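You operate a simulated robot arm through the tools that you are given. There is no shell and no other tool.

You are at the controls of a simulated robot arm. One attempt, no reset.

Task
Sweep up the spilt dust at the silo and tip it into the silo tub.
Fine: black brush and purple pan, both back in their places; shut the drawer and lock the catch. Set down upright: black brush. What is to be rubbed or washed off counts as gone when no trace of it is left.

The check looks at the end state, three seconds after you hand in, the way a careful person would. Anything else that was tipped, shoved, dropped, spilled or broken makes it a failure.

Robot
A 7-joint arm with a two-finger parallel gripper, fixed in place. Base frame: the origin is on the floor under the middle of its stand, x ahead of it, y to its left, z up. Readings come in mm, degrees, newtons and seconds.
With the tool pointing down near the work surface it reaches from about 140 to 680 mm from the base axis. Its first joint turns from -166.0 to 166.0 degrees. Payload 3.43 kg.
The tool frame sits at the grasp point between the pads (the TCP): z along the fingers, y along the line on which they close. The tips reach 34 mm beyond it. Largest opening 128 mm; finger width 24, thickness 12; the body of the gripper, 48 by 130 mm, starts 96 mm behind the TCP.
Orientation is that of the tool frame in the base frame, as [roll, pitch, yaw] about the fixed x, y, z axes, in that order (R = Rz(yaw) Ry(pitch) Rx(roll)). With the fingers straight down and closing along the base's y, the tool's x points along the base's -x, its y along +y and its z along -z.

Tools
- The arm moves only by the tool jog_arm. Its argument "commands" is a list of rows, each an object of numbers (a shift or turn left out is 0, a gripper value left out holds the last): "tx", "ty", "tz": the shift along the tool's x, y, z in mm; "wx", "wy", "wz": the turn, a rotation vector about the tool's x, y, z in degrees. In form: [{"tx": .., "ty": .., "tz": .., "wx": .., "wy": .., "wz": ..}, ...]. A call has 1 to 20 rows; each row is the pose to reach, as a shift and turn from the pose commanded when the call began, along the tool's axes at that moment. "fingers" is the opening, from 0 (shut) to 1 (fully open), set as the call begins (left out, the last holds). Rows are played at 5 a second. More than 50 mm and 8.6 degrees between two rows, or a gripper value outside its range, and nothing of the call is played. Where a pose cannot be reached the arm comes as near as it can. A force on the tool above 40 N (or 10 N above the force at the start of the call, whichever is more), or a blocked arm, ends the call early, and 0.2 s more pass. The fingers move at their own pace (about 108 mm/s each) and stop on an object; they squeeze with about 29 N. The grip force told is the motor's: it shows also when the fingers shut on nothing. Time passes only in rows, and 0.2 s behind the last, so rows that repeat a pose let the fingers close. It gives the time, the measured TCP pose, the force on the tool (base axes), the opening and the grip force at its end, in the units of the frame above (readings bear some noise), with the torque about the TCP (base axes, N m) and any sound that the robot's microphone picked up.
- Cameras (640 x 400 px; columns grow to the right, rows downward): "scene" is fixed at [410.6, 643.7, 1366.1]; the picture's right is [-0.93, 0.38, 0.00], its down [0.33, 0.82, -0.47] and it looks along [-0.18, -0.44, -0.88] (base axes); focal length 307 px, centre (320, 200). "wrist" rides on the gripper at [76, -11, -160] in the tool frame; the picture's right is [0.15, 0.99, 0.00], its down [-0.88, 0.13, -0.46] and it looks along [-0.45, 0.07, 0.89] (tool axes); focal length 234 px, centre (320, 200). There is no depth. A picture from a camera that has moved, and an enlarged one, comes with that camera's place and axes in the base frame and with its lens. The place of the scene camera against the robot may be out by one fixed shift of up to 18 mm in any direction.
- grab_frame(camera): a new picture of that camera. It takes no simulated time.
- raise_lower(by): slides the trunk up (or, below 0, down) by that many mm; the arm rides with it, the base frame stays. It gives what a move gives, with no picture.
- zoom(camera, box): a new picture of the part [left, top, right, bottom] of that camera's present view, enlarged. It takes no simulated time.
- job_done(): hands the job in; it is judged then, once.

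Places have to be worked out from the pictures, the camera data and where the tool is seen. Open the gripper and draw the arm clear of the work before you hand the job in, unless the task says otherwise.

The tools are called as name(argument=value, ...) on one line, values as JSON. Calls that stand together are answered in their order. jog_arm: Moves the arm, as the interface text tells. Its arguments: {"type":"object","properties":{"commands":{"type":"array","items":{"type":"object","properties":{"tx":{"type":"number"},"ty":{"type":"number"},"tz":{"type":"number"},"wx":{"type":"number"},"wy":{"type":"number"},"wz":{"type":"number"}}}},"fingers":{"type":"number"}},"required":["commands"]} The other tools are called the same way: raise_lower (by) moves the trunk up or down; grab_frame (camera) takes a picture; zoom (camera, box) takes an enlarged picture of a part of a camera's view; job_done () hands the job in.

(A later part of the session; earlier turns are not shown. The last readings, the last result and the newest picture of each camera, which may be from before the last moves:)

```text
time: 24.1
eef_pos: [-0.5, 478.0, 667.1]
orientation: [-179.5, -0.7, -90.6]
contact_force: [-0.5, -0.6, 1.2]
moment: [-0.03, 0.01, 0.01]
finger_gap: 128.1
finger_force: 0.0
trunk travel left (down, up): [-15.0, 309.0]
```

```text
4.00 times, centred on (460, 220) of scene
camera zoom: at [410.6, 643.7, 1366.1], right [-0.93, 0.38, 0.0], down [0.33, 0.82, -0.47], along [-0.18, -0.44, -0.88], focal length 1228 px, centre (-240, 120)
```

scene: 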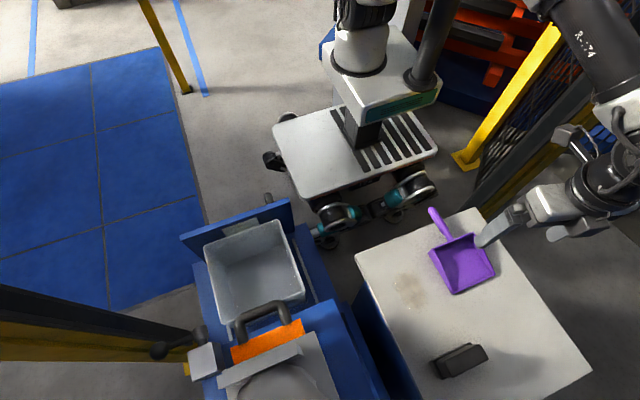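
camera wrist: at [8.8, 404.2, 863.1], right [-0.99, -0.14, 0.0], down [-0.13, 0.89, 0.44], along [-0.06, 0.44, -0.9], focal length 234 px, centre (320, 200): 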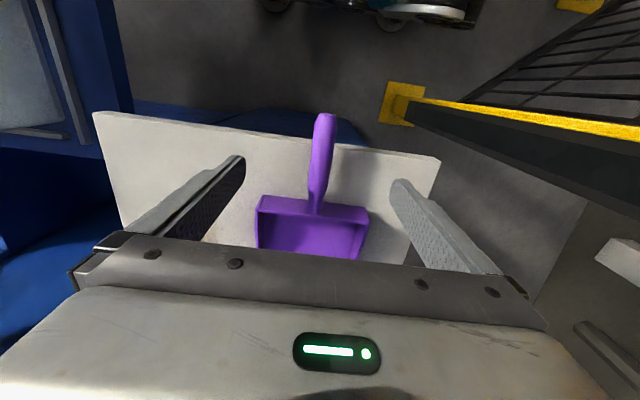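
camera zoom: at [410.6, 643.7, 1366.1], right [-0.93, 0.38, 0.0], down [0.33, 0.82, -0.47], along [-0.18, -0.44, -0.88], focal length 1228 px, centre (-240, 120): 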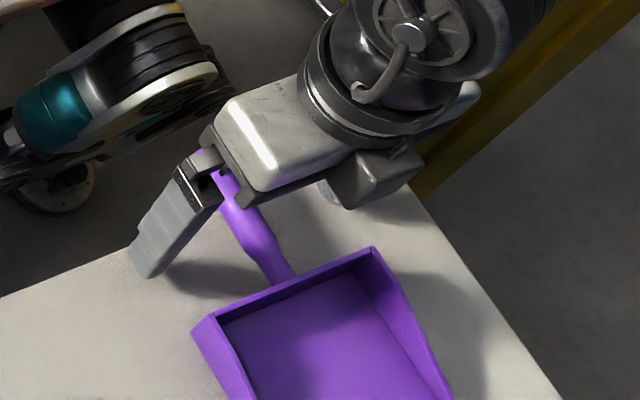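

No contact yet. I lower 3 mm more and close the fingers on the handle.

jog_arm(commands=[{"tz": 3}, {"tz": 3}])

jog_arm(commands=[{}, {}, {}, {}, {}], fingers=0)

grab_frame(camera="wrist")

```text
time: 24.7
eef_pos: [-0.7, 477.7, 663.3]
orientation: [-179.7, -0.7, -90.6]
contact_force: [0.1, 0.0, -0.7]
moment: [0.0, 0.02, -0.01]
finger_gap: 128.0
finger_force: 0.1
trunk travel left (down, up): [-15.0, 309.0]
```

```text
time: 25.9
eef_pos: [-0.1, 477.0, 662.9]
orientation: [-179.7, -0.7, -90.6]
contact_force: [0.8, -0.8, -0.4]
moment: [-0.08, 0.08, 0.04]
finger_gap: 23.3
finger_force: 29.2
trunk travel left (down, up): [-15.0, 309.0]
```

```text
taken
camera wrist: at [8.8, 404.0, 823.8], right [-0.99, -0.14, 0.0], down [-0.13, 0.89, 0.44], along [-0.06, 0.44, -0.9], focal length 234 px, centre (320, 200)
```

wrist: 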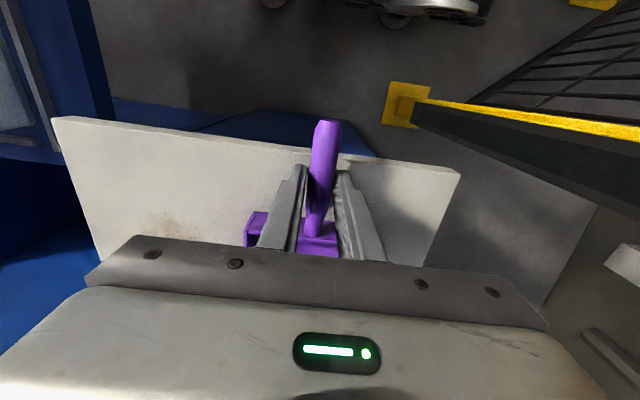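

Gripped: gap 23.3 mm at (-0.1, 477, 662.9) – I'll note this as the pan's home pose. Now lift 50 mm gently and check.

jog_arm(commands=[{"tz": -5}, {"tz": -15}, {"tz": -30}, {"tz": -50}, {"tz": -50}])

grab_frame(camera="wrist")

zoom(camera="scene", box=[380, 160, 540, 300])

```text
time: 27.1
eef_pos: [-1.2, 478.4, 713.8]
orientation: [-179.7, -0.6, -90.5]
contact_force: [0.0, -0.3, -1.3]
moment: [-0.15, -0.02, 0.0]
finger_gap: 23.4
finger_force: 29.1
trunk travel left (down, up): [-15.0, 309.0]
```

```text
taken
camera wrist: at [7.7, 404.8, 873.9], right [-0.99, -0.14, 0.0], down [-0.13, 0.89, 0.44], along [-0.06, 0.44, -0.9], focal length 234 px, centre (320, 200)
```

wrist: 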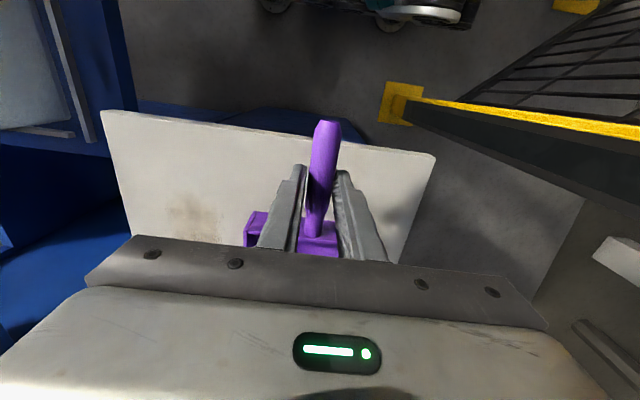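

```text
2.86 times, centred on (460, 230) of scene
camera zoom: at [410.6, 643.7, 1366.1], right [-0.93, 0.38, 0.0], down [0.33, 0.82, -0.47], along [-0.18, -0.44, -0.88], focal length 877 px, centre (-80, 114)
```

zoom: 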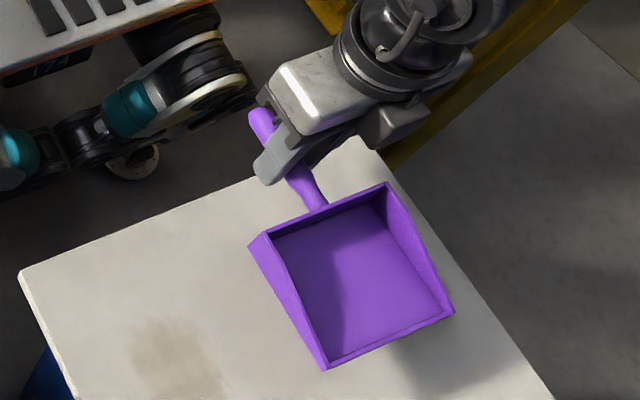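

The pan lifted cleanly and hasn't slipped in the grip. Now I turn it -90° about the vertical and carry it to grasp point (-53, 589).

jog_arm(commands=[{"wz": 8.1}, {"wz": 16.2}, {"wz": 24.3}, {"wz": 32.4, "tx": -13.8, "ty": 6.7}, {"wz": 40.6, "tx": -27.6, "ty": 13.4}, {"wz": 48.7, "tx": -41.4, "ty": 20}, {"wz": 56.8, "tx": -55.2, "ty": 26.7}, {"wz": 65, "tx": -69, "ty": 33.4}, {"wz": 73.1, "tx": -83, "ty": 40}, {"wz": 81.2, "tx": -97, "ty": 46.7}, {"wz": 89.4, "tx": -110.8, "ty": 53.3}, {"wz": 89.4, "tx": -110.8, "ty": 53.3}])

grab_frame(camera="scene")

grab_frame(camera="wrist")

```text
time: 29.7
eef_pos: [-53.9, 589.2, 712.0]
orientation: [-179.3, 0.3, -179.9]
contact_force: [-1.0, -0.2, -0.8]
moment: [-0.01, 0.11, -0.02]
finger_gap: 23.3
finger_force: 28.8
trunk travel left (down, up): [-15.0, 309.0]
```

```text
taken
```

scene: 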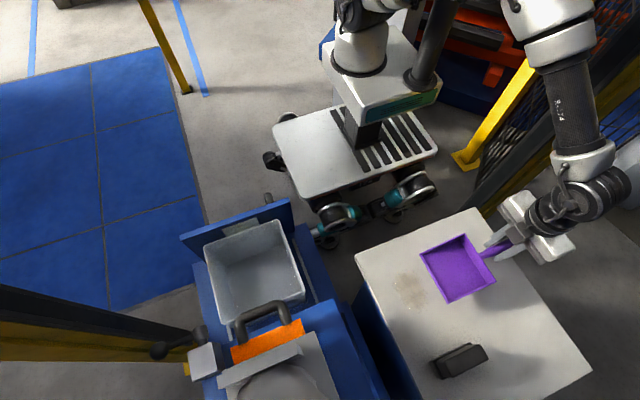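

```text
taken
camera wrist: at [-131.0, 580.6, 871.2], right [-0.15, 0.99, -0.01], down [0.88, 0.14, 0.46], along [0.46, 0.06, -0.89], focal length 234 px, centre (320, 200)
```

wrist: 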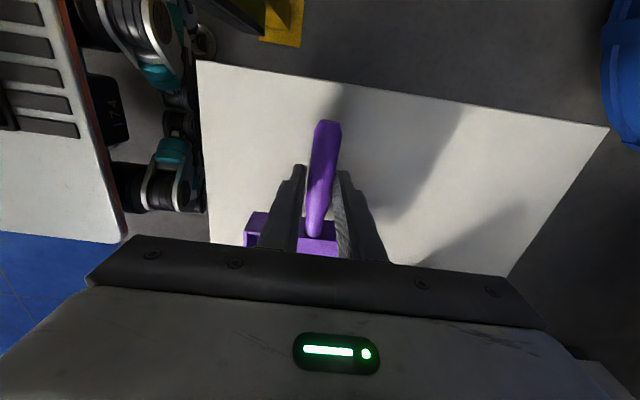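

The pan is over the target with its mouth towards +x. Lower it gently to its previous height, watching force.

jog_arm(commands=[{"tz": 15, "wy": 0.4}, {"tz": 30, "wy": 0.8}, {"tz": 40, "wy": 0.8}, {"tz": 44, "wy": 0.8}, {"tz": 46.5, "wy": 0.8}, {"tz": 48, "wy": 0.8}, {"tz": 48, "wy": 0.8}])

zoom(camera="scene", box=[360, 200, 560, 330])

```text
time: 31.3
eef_pos: [-52.2, 588.5, 663.6]
orientation: [-179.3, -0.5, -179.9]
contact_force: [0.6, 0.0, -2.1]
moment: [-0.01, 0.11, -0.01]
finger_gap: 23.2
finger_force: 28.9
trunk travel left (down, up): [-15.0, 309.0]
```

```text
3.08 times, centred on (460, 265) of scene
camera zoom: at [410.6, 643.7, 1366.1], right [-0.93, 0.38, 0.0], down [0.33, 0.82, -0.47], along [-0.18, -0.44, -0.88], focal length 944 px, centre (-111, 0)
```

zoom: 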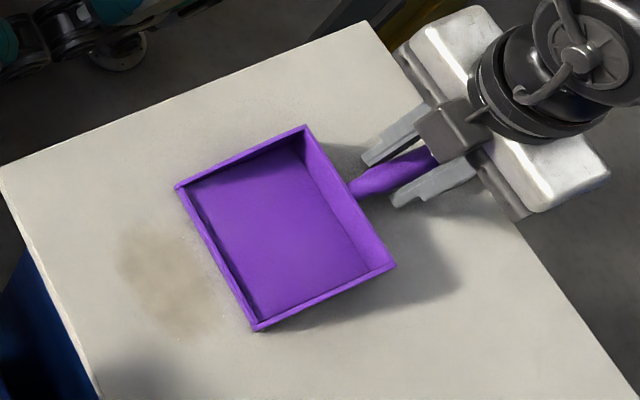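

Lip sits just beside the dust. Lower the last millimetre and release.

jog_arm(commands=[{"tz": 0.5}, {"tz": 1.2}, {"tz": 1.2}])

jog_arm(commands=[{}, {}, {}], fingers=0.35)

zoom(camera="scene", box=[360, 200, 560, 330])

```text
time: 32.1
eef_pos: [-53.2, 588.1, 663.5]
orientation: [-179.3, -0.5, -179.9]
contact_force: [-0.3, -1.9, 4.1]
moment: [0.29, -0.15, -0.08]
finger_gap: 23.4
finger_force: 28.6
trunk travel left (down, up): [-15.0, 309.0]
```

```text
time: 32.9
eef_pos: [-51.7, 587.8, 662.2]
orientation: [-179.3, -0.6, -179.8]
contact_force: [0.2, 0.5, 0.9]
moment: [-0.01, 0.02, 0.02]
finger_gap: 44.8
finger_force: 0.0
trunk travel left (down, up): [-15.0, 309.0]
```

```text
3.08 times, centred on (460, 265) of scene
camera zoom: at [410.6, 643.7, 1366.1], right [-0.93, 0.38, 0.0], down [0.33, 0.82, -0.47], along [-0.18, -0.44, -0.88], focal length 944 px, centre (-111, 0)
```

zoom: 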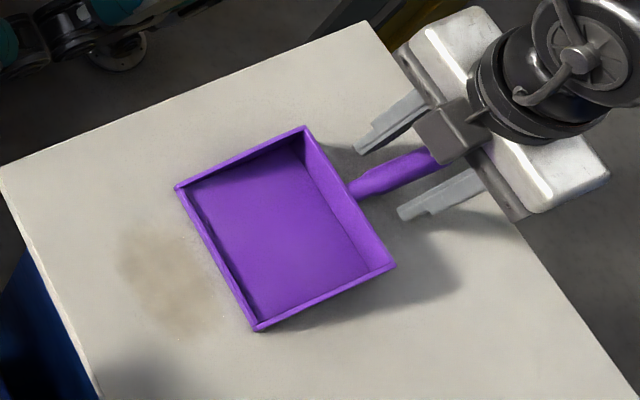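

Pan is placed and released. Now I rise and swing over towards the brush with the yaw back at about -90°.

jog_arm(commands=[{"tz": -45}, {"tz": -90}, {"tz": -138}, {"tz": -138, "tx": -17, "ty": 7.5, "wz": -8.1}, {"tz": -138, "tx": -35, "ty": 15, "wz": -16.2}, {"tz": -138, "tx": -52, "ty": 22.4, "wz": -24.3}, {"tz": -138, "tx": -69, "ty": 30, "wz": -32.4}, {"tz": -138, "tx": -87, "ty": 37.3, "wz": -40.6}, {"tz": -138, "tx": -104, "ty": 44.7, "wz": -48.7}, {"tz": -138, "tx": -121, "ty": 52, "wz": -56.8}, {"tz": -138, "tx": -139, "ty": 59.6, "wz": -65}, {"tz": -138, "tx": -156, "ty": 67, "wz": -73.1}, {"tz": -138, "tx": -173, "ty": 74.5, "wz": -81.2}, {"tz": -138, "tx": -191, "ty": 82, "wz": -89.4}, {"tz": -138, "tx": -191, "ty": 82, "wz": -89.4}], fingers=1)

zoom(camera="wrist", box=[200, 0, 520, 200])

```text
time: 36.1
eef_pos: [138.4, 672.5, 799.5]
orientation: [179.5, -0.6, -90.5]
contact_force: [0.0, 0.1, -0.8]
moment: [-0.04, -0.01, -0.01]
finger_gap: 128.0
finger_force: 0.1
trunk travel left (down, up): [-15.0, 309.0]
```

```text
2.00 times, centred on (360, 100) of wrist
camera zoom: at [150.5, 598.9, 959.6], right [-0.99, -0.14, 0.01], down [-0.12, 0.89, 0.45], along [-0.07, 0.44, -0.9], focal length 468 px, centre (240, 400)
```

zoom: 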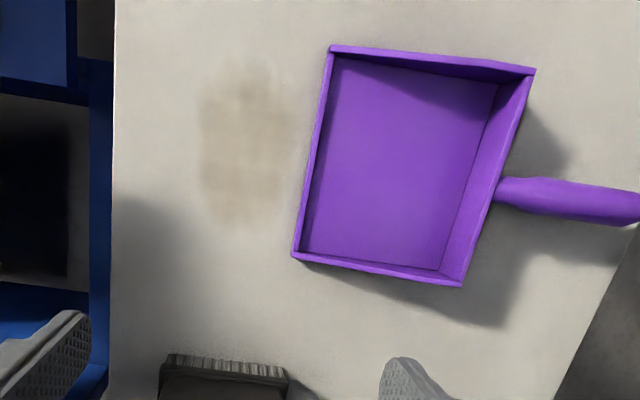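

The pan lip lies at x≈105 from y 530 to 648, right beside the dust (x 118–178, y 544–635). Now lean the hand 20° outward and approach the brush to a pre-grasp point.

jog_arm(commands=[{"tx": -17, "tz": 14, "wy": -7}, {"tx": -34, "tz": 28, "wy": -14}, {"tx": -50, "ty": -0.6, "tz": 42.5, "wy": -20}, {"tx": -50, "ty": -0.6, "tz": 42.5, "wy": -20}])

grab_frame(camera="wrist")

zoom(camera="scene", box=[400, 250, 560, 400])

```text
time: 37.1
eef_pos: [138.0, 723.0, 755.6]
orientation: [179.5, 19.4, -90.7]
contact_force: [0.3, 0.0, -0.2]
moment: [-0.01, -0.02, 0.0]
finger_gap: 128.3
finger_force: 0.0
trunk travel left (down, up): [-15.0, 309.0]
```

```text
taken
camera wrist: at [149.9, 598.3, 881.8], right [-0.99, -0.13, -0.04], down [-0.12, 0.68, 0.72], along [-0.07, 0.72, -0.69], focal length 234 px, centre (320, 200)
```

wrist: 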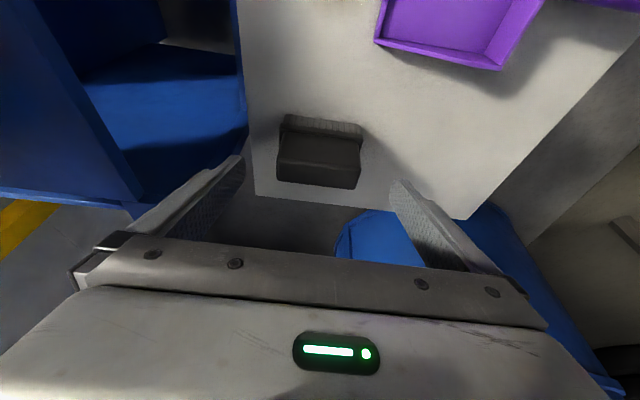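

```text
2.67 times, centred on (480, 325) of scene
camera zoom: at [410.6, 643.7, 1366.1], right [-0.93, 0.38, 0.0], down [0.33, 0.82, -0.47], along [-0.18, -0.44, -0.88], focal length 818 px, centre (-107, -133)
```

zoom: 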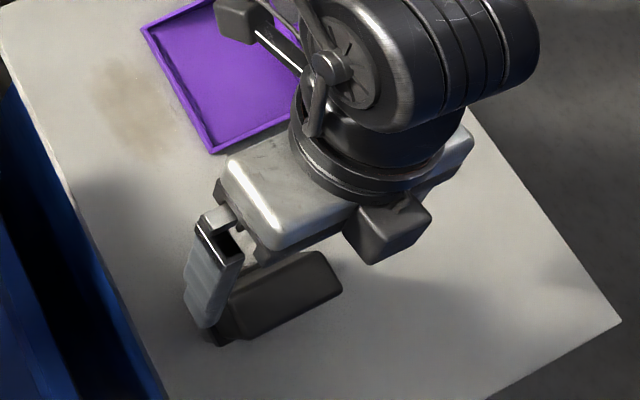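

Reached with 19.4° tilt. Zoom on the brush for the final alignment.

zoom(camera="wrist", box=[240, 100, 400, 200])

```text
4.00 times, centred on (320, 150) of wrist
camera zoom: at [149.9, 598.3, 881.8], right [-0.99, -0.13, -0.04], down [-0.12, 0.68, 0.72], along [-0.07, 0.72, -0.69], focal length 937 px, centre (320, 400)
```

zoom: 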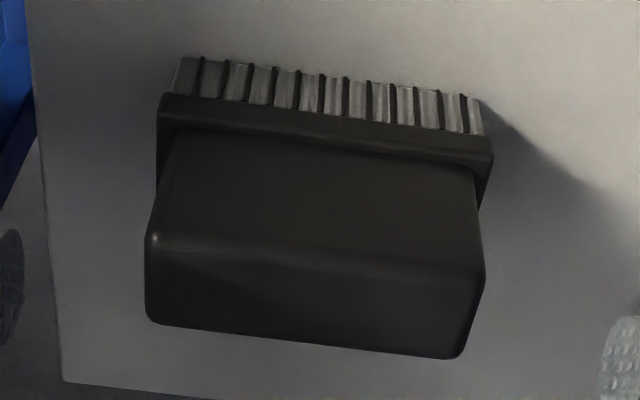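

Brush block is centred at x≈138.2, y≈752.5, exactly under the fingers. Advance 67 mm along the tool axis to the grasp point.

jog_arm(commands=[{"tz": 18}, {"tz": 36}, {"tz": 52}, {"tz": 62}, {"tz": 67}, {"tz": 67}])

grab_frame(camera="wrist")

zoom(camera="scene", box=[420, 310, 520, 390])

```text
time: 38.5
eef_pos: [139.4, 744.4, 692.3]
orientation: [179.5, 19.2, -90.6]
contact_force: [0.1, -0.4, 0.5]
moment: [0.01, 0.0, -0.01]
finger_gap: 128.1
finger_force: 0.1
trunk travel left (down, up): [-15.0, 309.0]
```

```text
taken
camera wrist: at [150.5, 620.5, 817.6], right [-0.99, -0.13, -0.04], down [-0.12, 0.68, 0.72], along [-0.07, 0.72, -0.69], focal length 234 px, centre (320, 200)
```

wrist: 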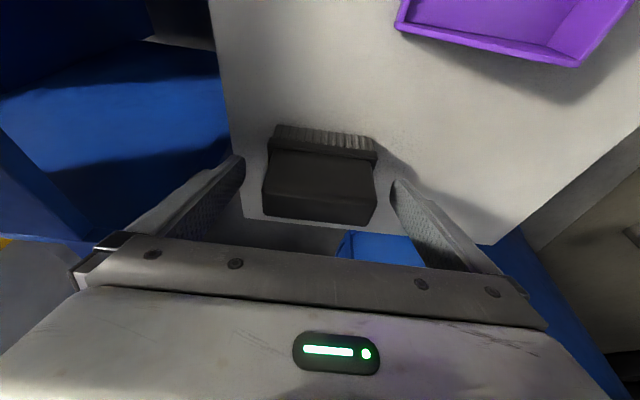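

```text
5.00 times, centred on (470, 350) of scene
camera zoom: at [410.6, 643.7, 1366.1], right [-0.93, 0.38, 0.0], down [0.33, 0.82, -0.47], along [-0.18, -0.44, -0.88], focal length 1535 px, centre (-430, -550)
```

zoom: 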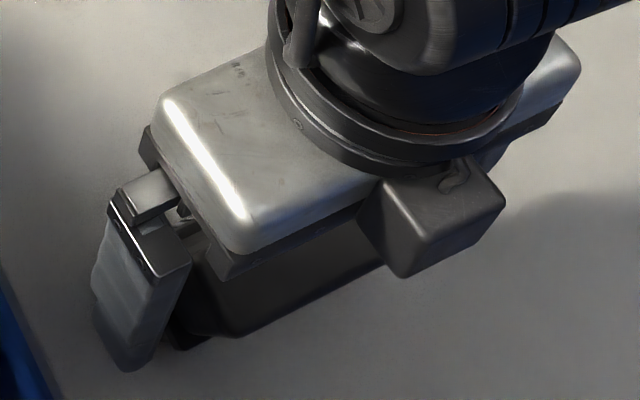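

Fingers straddle the brush block with no contact. Close the gripper on its ends.

jog_arm(commands=[{}, {}, {}, {}], fingers=0)

grab_frame(camera="wrist")

```text
time: 39.5
eef_pos: [139.0, 744.6, 691.1]
orientation: [179.5, 19.3, -90.7]
contact_force: [-0.8, 0.1, -0.8]
moment: [0.02, -0.04, 0.01]
finger_gap: 83.8
finger_force: 29.1
trunk travel left (down, up): [-15.0, 309.0]
```

```text
taken
camera wrist: at [150.5, 620.5, 817.7], right [-0.99, -0.13, -0.04], down [-0.12, 0.68, 0.72], along [-0.07, 0.72, -0.69], focal length 234 px, centre (320, 200)
```

wrist: 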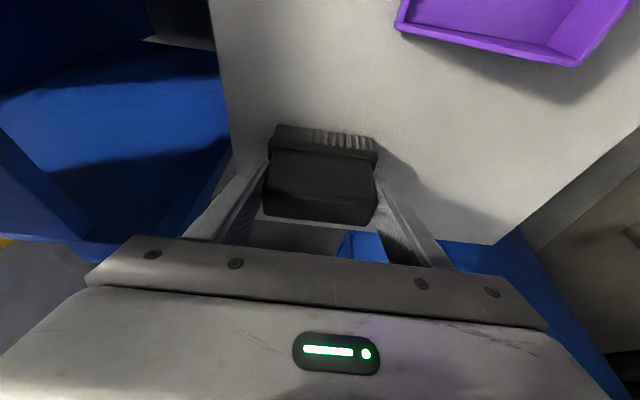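

Gripped (gap 83.8 mm); the brush's home TCP is (139.2, 744.5, 691.7) with 19.3° tilt, yaw -90.65. Lift 60 mm.

jog_arm(commands=[{"tx": -2, "tz": -6}, {"tx": -8, "tz": -23}, {"tx": -15, "ty": 0.3, "tz": -42}, {"tx": -20, "ty": 0.5, "tz": -56.6}, {"tx": -20, "ty": 0.5, "tz": -56.6}])

grab_frame(camera="wrist")

zoom(camera="scene", box=[400, 250, 560, 400])

```text
time: 40.7
eef_pos: [139.2, 745.3, 751.7]
orientation: [179.5, 19.2, -90.7]
contact_force: [-0.2, 0.4, -0.8]
moment: [0.01, 0.03, -0.01]
finger_gap: 83.3
finger_force: 29.2
trunk travel left (down, up): [-15.0, 309.0]
```

```text
taken
camera wrist: at [150.0, 620.3, 876.8], right [-0.99, -0.13, -0.04], down [-0.12, 0.68, 0.72], along [-0.07, 0.72, -0.69], focal length 234 px, centre (320, 200)
```

wrist: 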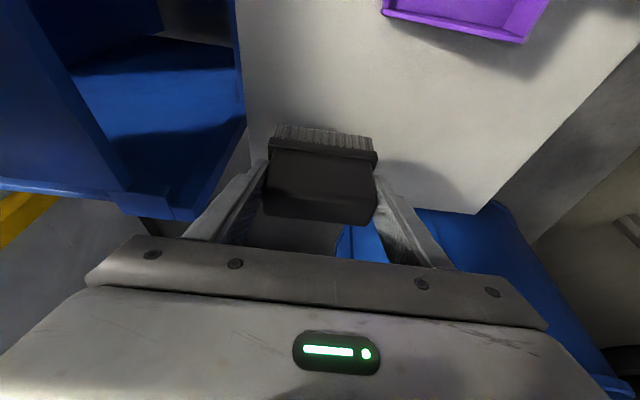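

```text
2.67 times, centred on (480, 325) of scene
camera zoom: at [410.6, 643.7, 1366.1], right [-0.93, 0.38, 0.0], down [0.33, 0.82, -0.47], along [-0.18, -0.44, -0.88], focal length 818 px, centre (-107, -133)
```

zoom: 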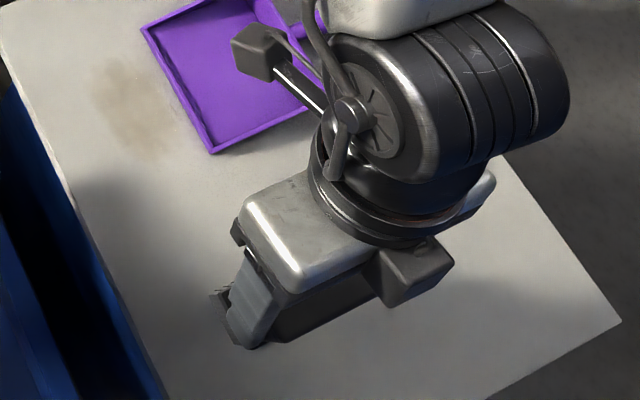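

Brush lifted cleanly. Now swing it -90° about the vertical while moving to above the +x side of the dust.

jog_arm(commands=[{"tx": 13.4, "ty": -5.2, "tz": -4.7, "wx": 2.7, "wy": -0.06, "wz": 7.72}, {"tx": 26.8, "ty": -10.4, "tz": -9.5, "wx": 5.4, "wy": -0.12, "wz": 15.44}, {"tx": 40.2, "ty": -15.6, "tz": -14.2, "wx": 8.1, "wy": -0.18, "wz": 23.16}, {"tx": 53.6, "ty": -20.8, "tz": -18.9, "wx": 10.8, "wy": -0.24, "wz": 30.9}, {"tx": 67, "ty": -26, "tz": -23.7, "wx": 13.5, "wy": -0.3, "wz": 38.6}, {"tx": 80.3, "ty": -31.1, "tz": -28.4, "wx": 16.2, "wy": -0.36, "wz": 46.3}, {"tx": 93.7, "ty": -36.3, "tz": -33.2, "wx": 18.9, "wy": -0.42, "wz": 54}, {"tx": 107, "ty": -41.5, "tz": -37.9, "wx": 21.6, "wy": -0.48, "wz": 61.7}, {"tx": 120.5, "ty": -46.7, "tz": -42.6, "wx": 24.3, "wy": -0.54, "wz": 69.5}, {"tx": 133.9, "ty": -51.9, "tz": -47.4, "wx": 27, "wy": -0.6, "wz": 77.2}, {"tx": 147.3, "ty": -57.1, "tz": -52.1, "wx": 29.7, "wy": -0.7, "wz": 84.9}, {"tx": 147.3, "ty": -57.1, "tz": -52.1, "wx": 29.7, "wy": -0.7, "wz": 84.9}])

grab_frame(camera="wrist")

grab_frame(camera="scene")

```text
time: 43.3
eef_pos: [193.6, 587.9, 750.6]
orientation: [179.5, 19.3, 179.3]
contact_force: [-0.1, -0.3, -0.7]
moment: [-0.06, 0.02, -0.04]
finger_gap: 83.2
finger_force: 28.5
trunk travel left (down, up): [-15.0, 309.0]
```

```text
taken
camera wrist: at [69.9, 576.9, 876.6], right [-0.13, 0.99, -0.04], down [0.68, 0.12, 0.72], along [0.72, 0.06, -0.69], focal length 234 px, centre (320, 200)
```

wrist: 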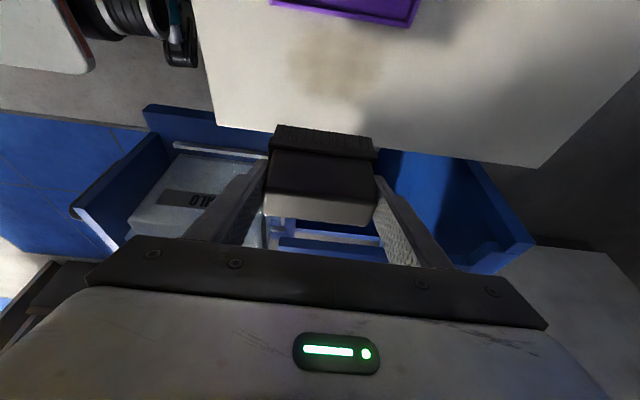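

```text
taken
```

scene: 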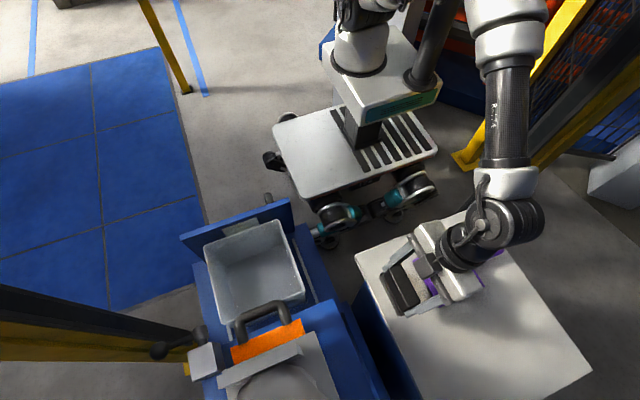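

The brush hangs at x≈202 just beyond the dust's +x side. Lower it gently to the table, watching the force.

jog_arm(commands=[{"tx": 6.6, "ty": -0.2, "tz": 18.9}, {"tx": 13.2, "ty": -0.3, "tz": 37.7}, {"tx": 17.2, "ty": -0.4, "tz": 49.1}, {"tx": 18.8, "ty": -0.5, "tz": 53.8}, {"tx": 19.3, "ty": -0.5, "tz": 55.2}, {"tx": 19.3, "ty": -0.5, "tz": 55.2}])

zoom(camera="scene", box=[350, 210, 510, 330])

zoom(camera="wrist", box=[160, 0, 480, 200])

```text
time: 44.7
eef_pos: [194.7, 589.2, 693.3]
orientation: [179.5, 19.3, 179.4]
contact_force: [0.3, -0.6, -1.5]
moment: [-0.03, 0.0, 0.05]
finger_gap: 83.4
finger_force: 28.9
trunk travel left (down, up): [-15.0, 309.0]
```

```text
3.33 times, centred on (430, 270) of scene
camera zoom: at [410.6, 643.7, 1366.1], right [-0.93, 0.38, 0.0], down [0.33, 0.82, -0.47], along [-0.18, -0.44, -0.88], focal length 1023 px, centre (-47, -33)
```

zoom: 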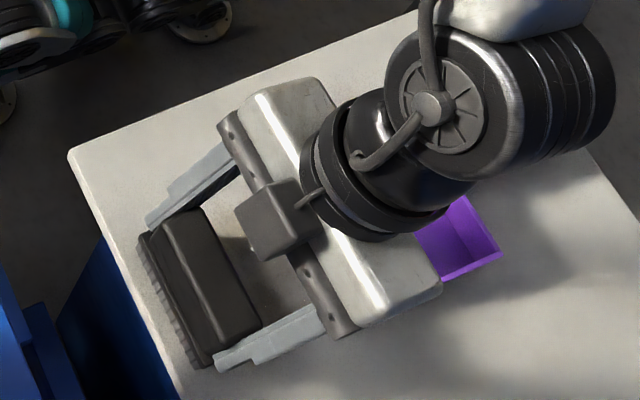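

```text
2.00 times, centred on (320, 100) of wrist
camera zoom: at [70.6, 577.3, 819.1], right [-0.13, 0.99, -0.04], down [0.68, 0.12, 0.72], along [0.72, 0.07, -0.69], focal length 468 px, centre (320, 400)
```

zoom: 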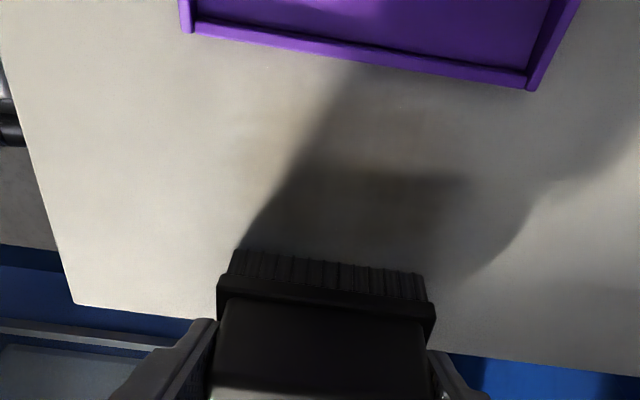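

The brush faces the pan's mouth with the dust between (in shadow). Lower 2 mm more to make bristle contact.

jog_arm(commands=[{"tx": 0.33, "tz": 0.94}, {"tx": 0.66, "tz": 1.89}, {"tx": 0.66, "tz": 1.89}])

```text
time: 45.5
eef_pos: [195.4, 589.4, 691.4]
orientation: [179.5, 19.3, 179.3]
contact_force: [-1.5, -1.3, 5.6]
moment: [-0.34, 0.02, -0.08]
finger_gap: 83.5
finger_force: 29.1
trunk travel left (down, up): [-15.0, 309.0]
```

Light contact (~6 N) established. Now sweep slowly 72 mm towards -x, stopping just short of the pan lip, then check.

jog_arm(commands=[{"tx": 7.55, "ty": -0.07, "tz": -2.64}, {"tx": 15.1, "ty": -0.15, "tz": -5.29}, {"tx": 22.65, "ty": -0.22, "tz": -7.93}, {"tx": 30.2, "ty": -0.3, "tz": -10.58}, {"tx": 37.75, "ty": -0.37, "tz": -13.22}, {"tx": 45.3, "ty": -0.45, "tz": -15.87}, {"tx": 52.85, "ty": -0.52, "tz": -18.51}, {"tx": 60.4, "ty": -0.6, "tz": -21.16}, {"tx": 67.95, "ty": -0.67, "tz": -23.8}, {"tx": 67.95, "ty": -0.67, "tz": -23.8}])

zoom(camera="wrist", box=[160, 0, 480, 200])

zoom(camera="scene", box=[350, 210, 510, 330])

```text
time: 47.7
eef_pos: [122.7, 587.9, 691.7]
orientation: [179.5, 19.2, 179.3]
contact_force: [2.2, 0.1, 5.4]
moment: [-0.26, -0.15, 0.08]
finger_gap: 83.1
finger_force: 28.9
trunk travel left (down, up): [-15.0, 309.0]
```

```text
2.00 times, centred on (320, 100) of wrist
camera zoom: at [-1.8, 576.6, 817.9], right [-0.13, 0.99, -0.04], down [0.68, 0.12, 0.72], along [0.72, 0.07, -0.69], focal length 468 px, centre (320, 400)
```

zoom: 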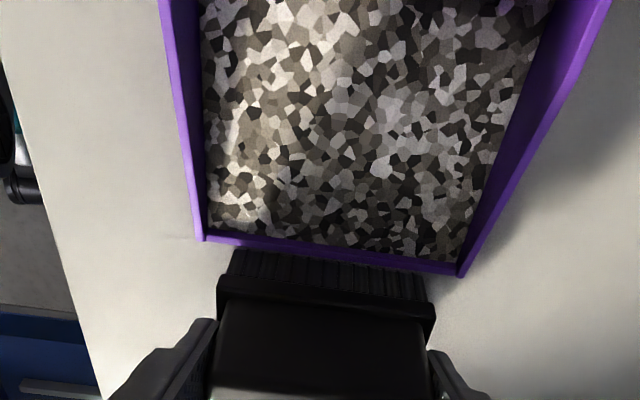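

```text
3.33 times, centred on (430, 270) of scene
camera zoom: at [410.6, 643.7, 1366.1], right [-0.93, 0.38, 0.0], down [0.33, 0.82, -0.47], along [-0.18, -0.44, -0.88], focal length 1023 px, centre (-47, -33)
```

zoom: 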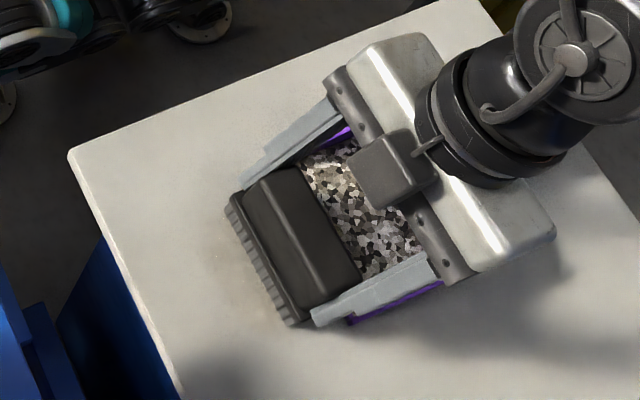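

The pan now shows a load of dust. I lift the brush and move back to +x to inspect the table for remaining traces.

jog_arm(commands=[{"tx": -5, "ty": 0.1, "tz": -14}, {"tx": -13.2, "ty": 0.3, "tz": -37.7}, {"tx": -51, "ty": 0.7, "tz": -24.5}, {"tx": -88.7, "ty": 1, "tz": -11.3}, {"tx": -88.7, "ty": 1, "tz": -11.3}])

zoom(camera="wrist", box=[160, 0, 480, 200])

zoom(camera="scene", box=[350, 210, 510, 330])

```text
time: 48.9
eef_pos: [203.2, 588.4, 729.7]
orientation: [179.5, 19.4, 179.3]
contact_force: [0.1, 0.2, 0.0]
moment: [0.01, 0.0, 0.04]
finger_gap: 83.0
finger_force: 28.7
trunk travel left (down, up): [-15.0, 309.0]
```

```text
2.00 times, centred on (320, 100) of wrist
camera zoom: at [78.8, 577.2, 854.0], right [-0.13, 0.99, -0.04], down [0.68, 0.12, 0.72], along [0.72, 0.07, -0.69], focal length 468 px, centre (320, 400)
```

zoom: 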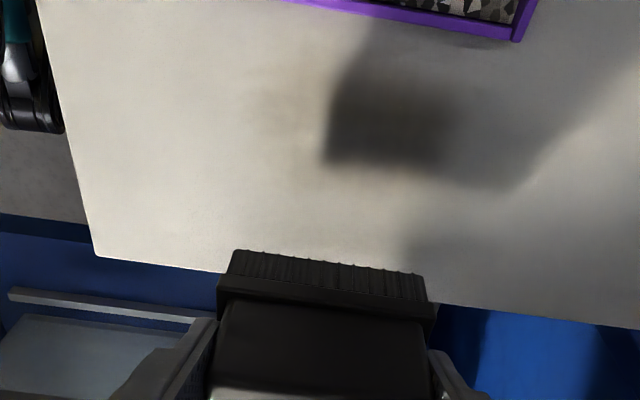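

```text
3.33 times, centred on (430, 270) of scene
camera zoom: at [410.6, 643.7, 1366.1], right [-0.93, 0.38, 0.0], down [0.33, 0.82, -0.47], along [-0.18, -0.44, -0.88], focal length 1023 px, centre (-47, -33)
```

zoom: 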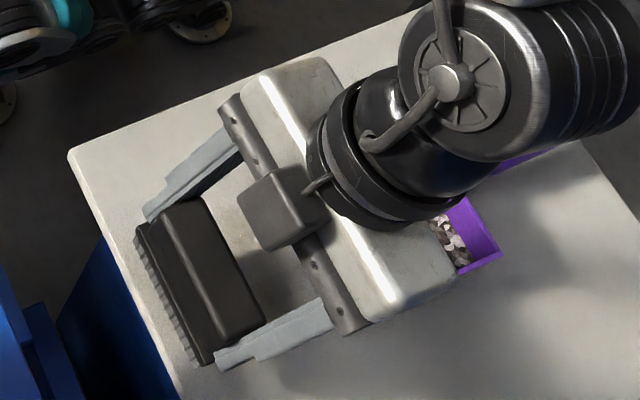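

There's still a faint brownish trace left. I'll zoom in on the table surface to judge it.

zoom(camera="wrist", box=[260, 10, 400, 100])

zoom(camera="wrist", box=[180, 0, 300, 75])

```text
4.44 times, centred on (330, 55) of wrist
camera zoom: at [78.8, 577.2, 854.0], right [-0.13, 0.99, -0.04], down [0.68, 0.12, 0.72], along [0.72, 0.07, -0.69], focal length 1041 px, centre (276, 844)
```

zoom: 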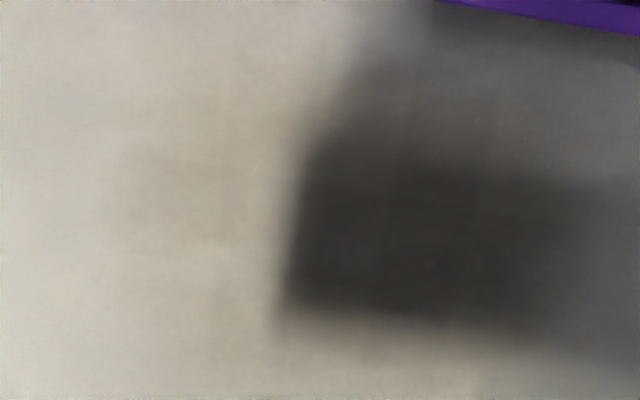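

```text
5.33 times, centred on (240, 38) of wrist
camera zoom: at [78.8, 577.2, 854.0], right [-0.13, 0.99, -0.04], down [0.68, 0.12, 0.72], along [0.72, 0.07, -0.69], focal length 1249 px, centre (747, 1067)
```

zoom: 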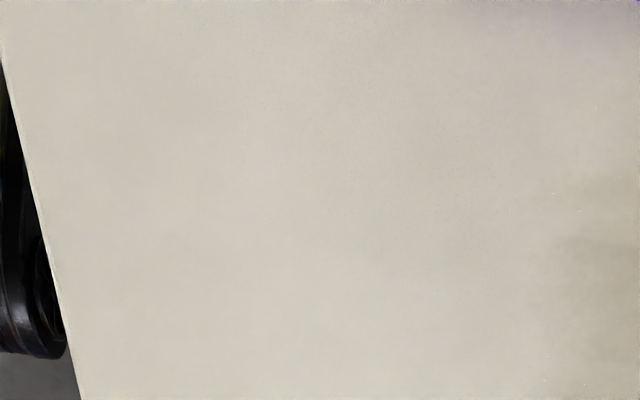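

A faint haze remains, so more passes are needed. I run a second full pass with slightly firmer pressure, ending right at the lip, and return.

jog_arm(commands=[{"tx": 9.44, "ty": -0.19, "tz": 17.88}, {"tx": 17.84, "ty": -0.35, "tz": 29.77}, {"tx": 19.4, "ty": -0.38, "tz": 34.2}, {"tx": 27.5, "ty": -0.46, "tz": 31.4}, {"tx": 35.6, "ty": -0.54, "tz": 28.5}, {"tx": 43.8, "ty": -0.62, "tz": 25.7}, {"tx": 51.9, "ty": -0.7, "tz": 22.8}, {"tx": 60, "ty": -0.78, "tz": 20}, {"tx": 68.1, "ty": -0.86, "tz": 17.2}, {"tx": 76.2, "ty": -0.94, "tz": 14.3}, {"tx": 84.4, "ty": -1.02, "tz": 11.5}, {"tx": 92.5, "ty": -1.1, "tz": 8.6}, {"tx": 92.5, "ty": -1.1, "tz": 8.6}, {"tx": 86.3, "ty": -0.95, "tz": -9}, {"tx": 79.65, "ty": -0.78, "tz": -27.9}, {"tx": 39.6, "ty": -0.4, "tz": -13.9}, {"tx": 0, "ty": 0, "tz": 0}, {"tx": 0, "ty": 0, "tz": 0}])

zoom(camera="wrist", box=[180, 0, 460, 140])

```text
time: 52.7
eef_pos: [203.3, 586.7, 730.7]
orientation: [179.6, 19.3, 179.4]
contact_force: [-0.5, 0.4, -0.3]
moment: [-0.01, 0.03, 0.01]
finger_gap: 83.5
finger_force: 29.0
trunk travel left (down, up): [-15.0, 309.0]
```

```text
2.29 times, centred on (320, 70) of wrist
camera zoom: at [78.9, 576.2, 857.3], right [-0.13, 0.99, -0.04], down [0.68, 0.12, 0.72], along [0.72, 0.07, -0.69], focal length 535 px, centre (320, 497)
```

zoom: 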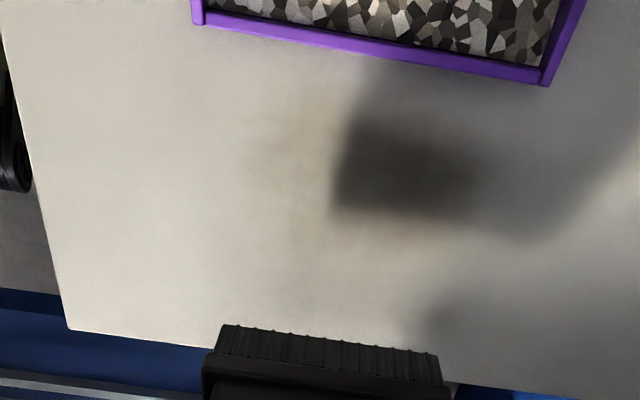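

The remaining haze is strongest near y≈553, at the brush's edge. I do a pass shifted 13 mm towards -y.

jog_arm(commands=[{"tx": 9.3, "ty": -13.2, "tz": 18.8}, {"tx": 17.7, "ty": -13.35, "tz": 30.7}, {"tx": 19.25, "ty": -13.4, "tz": 35.1}, {"tx": 27.4, "ty": -13.5, "tz": 32.3}, {"tx": 35.5, "ty": -13.5, "tz": 29.4}, {"tx": 43.7, "ty": -13.6, "tz": 26.6}, {"tx": 51.8, "ty": -13.7, "tz": 23.7}, {"tx": 59.9, "ty": -13.8, "tz": 20.9}, {"tx": 68, "ty": -13.9, "tz": 18.1}, {"tx": 76.1, "ty": -14, "tz": 15.2}, {"tx": 84.3, "ty": -14, "tz": 12.4}, {"tx": 92.4, "ty": -14.1, "tz": 9.5}, {"tx": 92.4, "ty": -14.1, "tz": 9.5}, {"tx": 86.3, "ty": -14, "tz": -9}, {"tx": 79.65, "ty": -13.8, "tz": -27.9}, {"tx": 39.6, "ty": -13, "tz": -13.9}, {"tx": 0, "ty": -13, "tz": 0}, {"tx": 0, "ty": -13, "tz": 0}])

zoom(camera="wrist", box=[180, 0, 460, 140])

```text
time: 56.5
eef_pos: [203.1, 573.9, 728.9]
orientation: [179.5, 19.3, 179.4]
contact_force: [0.0, 0.0, -1.1]
moment: [-0.01, 0.02, -0.01]
finger_gap: 83.3
finger_force: 29.6
trunk travel left (down, up): [-15.0, 309.0]
```

```text
2.29 times, centred on (320, 70) of wrist
camera zoom: at [78.6, 563.3, 854.9], right [-0.13, 0.99, -0.04], down [0.68, 0.12, 0.72], along [0.72, 0.07, -0.69], focal length 535 px, centre (320, 497)
```

zoom: 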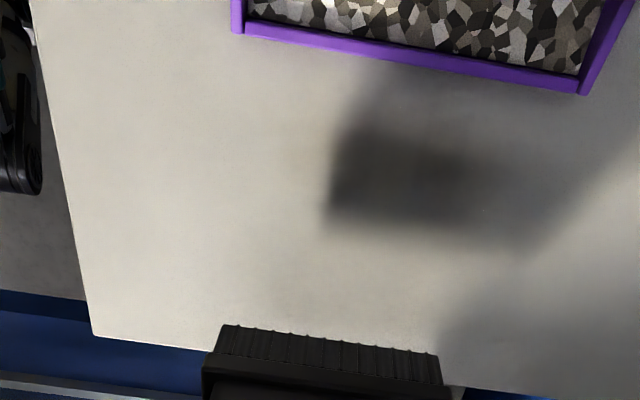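

Much cleaner and the pan hasn't moved. Next a pass shifted to y≈603.

jog_arm(commands=[{"tx": 3, "ty": 14, "tz": 5}, {"tx": 9.7, "ty": 28.8, "tz": 18}, {"tx": 18.1, "ty": 28.65, "tz": 29.9}, {"tx": 19.6, "ty": 28.6, "tz": 34}, {"tx": 27.8, "ty": 28.5, "tz": 31.2}, {"tx": 35.9, "ty": 28.4, "tz": 28.4}, {"tx": 44.1, "ty": 28.4, "tz": 25.5}, {"tx": 52.2, "ty": 28.3, "tz": 22.7}, {"tx": 60.3, "ty": 28.2, "tz": 19.9}, {"tx": 68.4, "ty": 28.1, "tz": 17}, {"tx": 76.5, "ty": 28, "tz": 14.2}, {"tx": 84.7, "ty": 28, "tz": 11.3}, {"tx": 92.8, "ty": 27.9, "tz": 8.5}, {"tx": 92.8, "ty": 27.9, "tz": 8.5}, {"tx": 86.6, "ty": 28, "tz": -9}, {"tx": 80, "ty": 28.2, "tz": -27.8}, {"tx": 40, "ty": 28.6, "tz": -13.8}, {"tx": 0.3, "ty": 29, "tz": 0}, {"tx": 0.3, "ty": 29, "tz": 0}])

zoom(camera="wrist", box=[180, 0, 460, 140])

```text
time: 60.5
eef_pos: [201.5, 604.2, 732.4]
orientation: [179.5, 19.3, 179.4]
contact_force: [-0.9, 0.0, -0.3]
moment: [-0.02, 0.02, 0.0]
finger_gap: 83.5
finger_force: 28.5
trunk travel left (down, up): [-15.0, 309.0]
```

```text
2.29 times, centred on (320, 70) of wrist
camera zoom: at [77.4, 593.3, 858.8], right [-0.13, 0.99, -0.04], down [0.68, 0.12, 0.72], along [0.72, 0.07, -0.69], focal length 535 px, centre (320, 497)
```

zoom: 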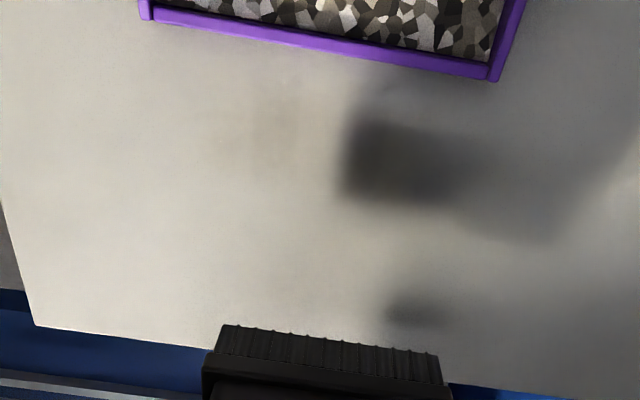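

A faint trace may remain around (132, 572). I move the hand out of the light to inspect from the fixed camera.

jog_arm(commands=[{"tx": -21, "ty": -30.5, "tz": -18}, {"tx": -42, "ty": -61, "tz": -36}, {"tx": -63, "ty": -91.5, "tz": -54}, {"tx": -84, "ty": -122, "tz": -72}, {"tx": -105.4, "ty": -152.4, "tz": -89.5}, {"tx": -105.4, "ty": -152.4, "tz": -89.5}])

grab_frame(camera="scene")

zoom(camera="scene", box=[370, 250, 470, 330])

grab_frame(camera="wrist")

```text
time: 61.9
eef_pos: [274.1, 449.5, 848.3]
orientation: [179.6, 19.3, 179.4]
contact_force: [-1.0, 0.5, -0.6]
moment: [-0.02, 0.02, -0.01]
finger_gap: 83.5
finger_force: 28.6
trunk travel left (down, up): [-15.0, 309.0]
```

```text
taken
```

scene: 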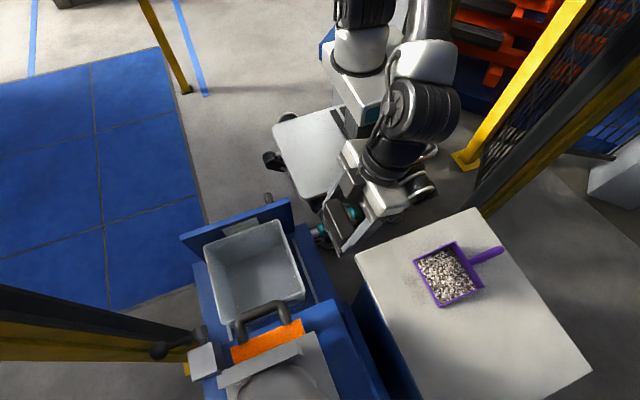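

```text
5.00 times, centred on (420, 290) of scene
camera zoom: at [410.6, 643.7, 1366.1], right [-0.93, 0.38, 0.0], down [0.33, 0.82, -0.47], along [-0.18, -0.44, -0.88], focal length 1535 px, centre (-180, -250)
```

zoom: 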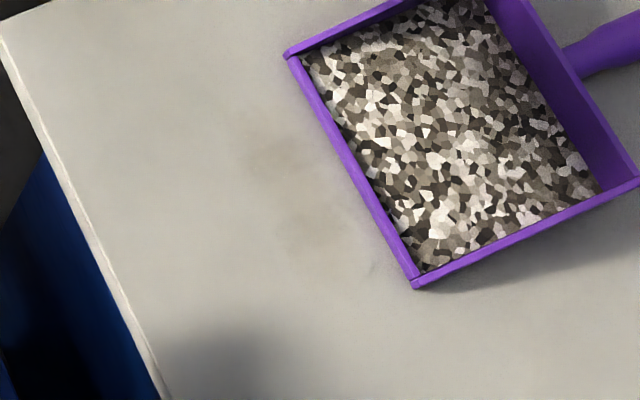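

```text
taken
camera wrist: at [149.8, 439.0, 974.4], right [-0.13, 0.99, -0.04], down [0.68, 0.12, 0.72], along [0.72, 0.07, -0.69], focal length 234 px, centre (320, 200)
```

wrist: 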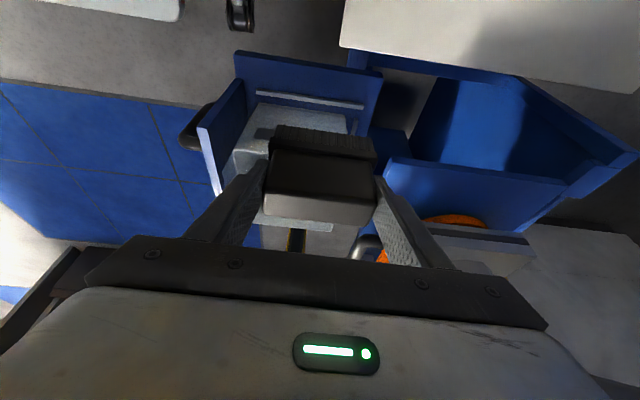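

Two faint smudges remain near (134, 576) and (134, 609), close to the pan lip where the strokes ended. I return for repeated short strokes right up to the lip.

jog_arm(commands=[{"tx": 25, "ty": 35, "tz": -8.4}, {"tx": 50, "ty": 70, "tz": -16.8}, {"tx": 75, "ty": 105.4, "tz": -25.3}, {"tx": 99.8, "ty": 140.5, "tz": -33.7}, {"tx": 115, "ty": 140.1, "tz": 9}, {"tx": 130, "ty": 139.7, "tz": 52}, {"tx": 144.8, "ty": 139.4, "tz": 94.9}, {"tx": 144.8, "ty": 139.4, "tz": 94.9}])

```text
time: 63.7
eef_pos: [163.9, 590.5, 713.2]
orientation: [179.5, 19.3, 179.4]
contact_force: [0.4, 0.0, 0.3]
moment: [0.0, 0.0, 0.0]
finger_gap: 83.5
finger_force: 29.2
trunk travel left (down, up): [-15.0, 309.0]
```

At (164, 590.5, 713). Two firm short strokes up to the lip, lifting on each return.

jog_arm(commands=[{"tx": -5.47, "tz": 14.63}, {"tx": -2.07, "ty": -0.1, "tz": 24.35}, {"tx": 11.14, "ty": -0.2, "tz": 19.72}, {"tx": 24.36, "ty": -0.35, "tz": 15.09}, {"tx": 37.57, "ty": -0.5, "tz": 10.46}, {"tx": 50.78, "ty": -0.6, "tz": 5.83}, {"tx": 50.78, "ty": -0.6, "tz": 5.83}, {"tx": 46.05, "ty": -0.5, "tz": -7.66}, {"tx": 21.5, "ty": -0.25, "tz": 0.94}, {"tx": -6.8, "ty": 0, "tz": 10.86}, {"tx": -2.07, "ty": -0.1, "tz": 24.35}, {"tx": 11.14, "ty": -0.2, "tz": 19.72}, {"tx": 24.36, "ty": -0.35, "tz": 15.09}, {"tx": 37.57, "ty": -0.5, "tz": 10.46}, {"tx": 50.78, "ty": -0.6, "tz": 5.83}, {"tx": 50.78, "ty": -0.6, "tz": 5.83}])

zoom(camera="wrist", box=[160, 0, 480, 200])

```text
time: 67.1
eef_pos: [120.3, 591.7, 692.1]
orientation: [179.5, 19.2, 179.3]
contact_force: [-0.6, -0.3, 3.3]
moment: [-0.2, 0.08, -0.04]
finger_gap: 83.4
finger_force: 28.7
trunk travel left (down, up): [-15.0, 309.0]
```

```text
2.00 times, centred on (320, 100) of wrist
camera zoom: at [-3.7, 580.3, 817.6], right [-0.13, 0.99, -0.04], down [0.68, 0.12, 0.72], along [0.72, 0.07, -0.69], focal length 468 px, centre (320, 400)
```

zoom: 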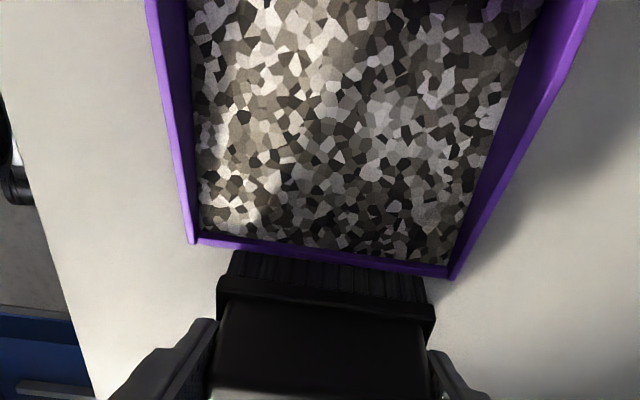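

Contact was light (3 N). Two more strokes pressed 1.5 mm harder.

jog_arm(commands=[{"tx": -4.63, "ty": 0.1, "tz": -13.21}, {"tx": -31.05, "ty": 0.4, "tz": -3.95}, {"tx": -57.5, "ty": 0.6, "tz": 5.3}, {"tx": -52.35, "ty": 0.5, "tz": 19.93}, {"tx": -39.14, "ty": 0.4, "tz": 15.3}, {"tx": -25.9, "ty": 0.25, "tz": 10.7}, {"tx": -12.7, "ty": 0.1, "tz": 6.05}, {"tx": 0.5, "ty": 0, "tz": 1.42}, {"tx": 0.5, "ty": 0, "tz": 1.42}, {"tx": -4.63, "ty": 0.1, "tz": -13.21}, {"tx": -31.05, "ty": 0.4, "tz": -3.95}, {"tx": -57.5, "ty": 0.6, "tz": 5.3}, {"tx": -52.35, "ty": 0.5, "tz": 19.93}, {"tx": -39.14, "ty": 0.4, "tz": 15.3}, {"tx": -25.9, "ty": 0.25, "tz": 10.7}, {"tx": -12.7, "ty": 0.1, "tz": 6.05}, {"tx": 0.5, "ty": 0, "tz": 1.42}, {"tx": 0.5, "ty": 0, "tz": 1.42}])

jog_arm(commands=[{"tx": -5, "ty": 0.1, "tz": -14.5}, {"tx": -20, "ty": 0.4, "tz": -40}, {"tx": -65, "ty": 0.6, "tz": -30}, {"tx": -95, "ty": -35, "tz": -45}, {"tx": -120, "ty": -70, "tz": -65}, {"tx": -145, "ty": -105, "tz": -85}, {"tx": -165, "ty": -140, "tz": -100}, {"tx": -165, "ty": -140, "tz": -100}])

zoom(camera="scene", box=[370, 250, 470, 330])

grab_frame(camera="scene")

```text
time: 70.9
eef_pos: [118.7, 592.9, 690.6]
orientation: [179.4, 19.2, 179.3]
contact_force: [4.1, 1.4, 18.9]
moment: [-0.68, -0.31, 0.16]
finger_gap: 83.4
finger_force: 29.1
trunk travel left (down, up): [-15.0, 309.0]
```

```text
time: 72.9
eef_pos: [244.3, 433.5, 792.4]
orientation: [-174.6, 18.8, -179.0]
contact_force: [-0.4, 0.7, -0.7]
moment: [0.02, -0.01, -0.01]
finger_gap: 83.3
finger_force: 29.3
trunk travel left (down, up): [-15.0, 309.0]
stopped in row 8: the arm was blocked; the commanded pose is now the measured one
```

```text
5.00 times, centred on (420, 290) of scene
camera zoom: at [410.6, 643.7, 1366.1], right [-0.93, 0.38, 0.0], down [0.33, 0.82, -0.47], along [-0.18, -0.44, -0.88], focal length 1535 px, centre (-180, -250)
```

zoom: 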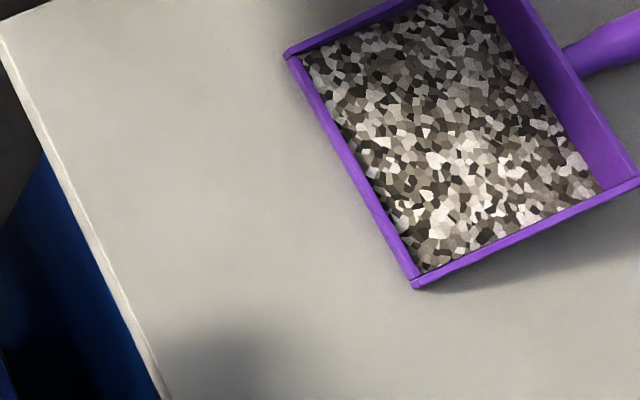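

```text
taken
```

scene: 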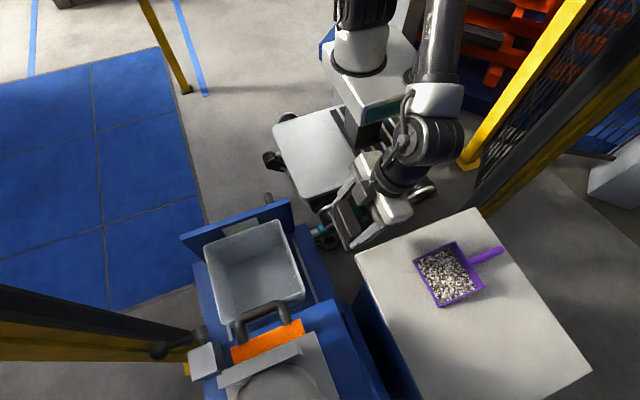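

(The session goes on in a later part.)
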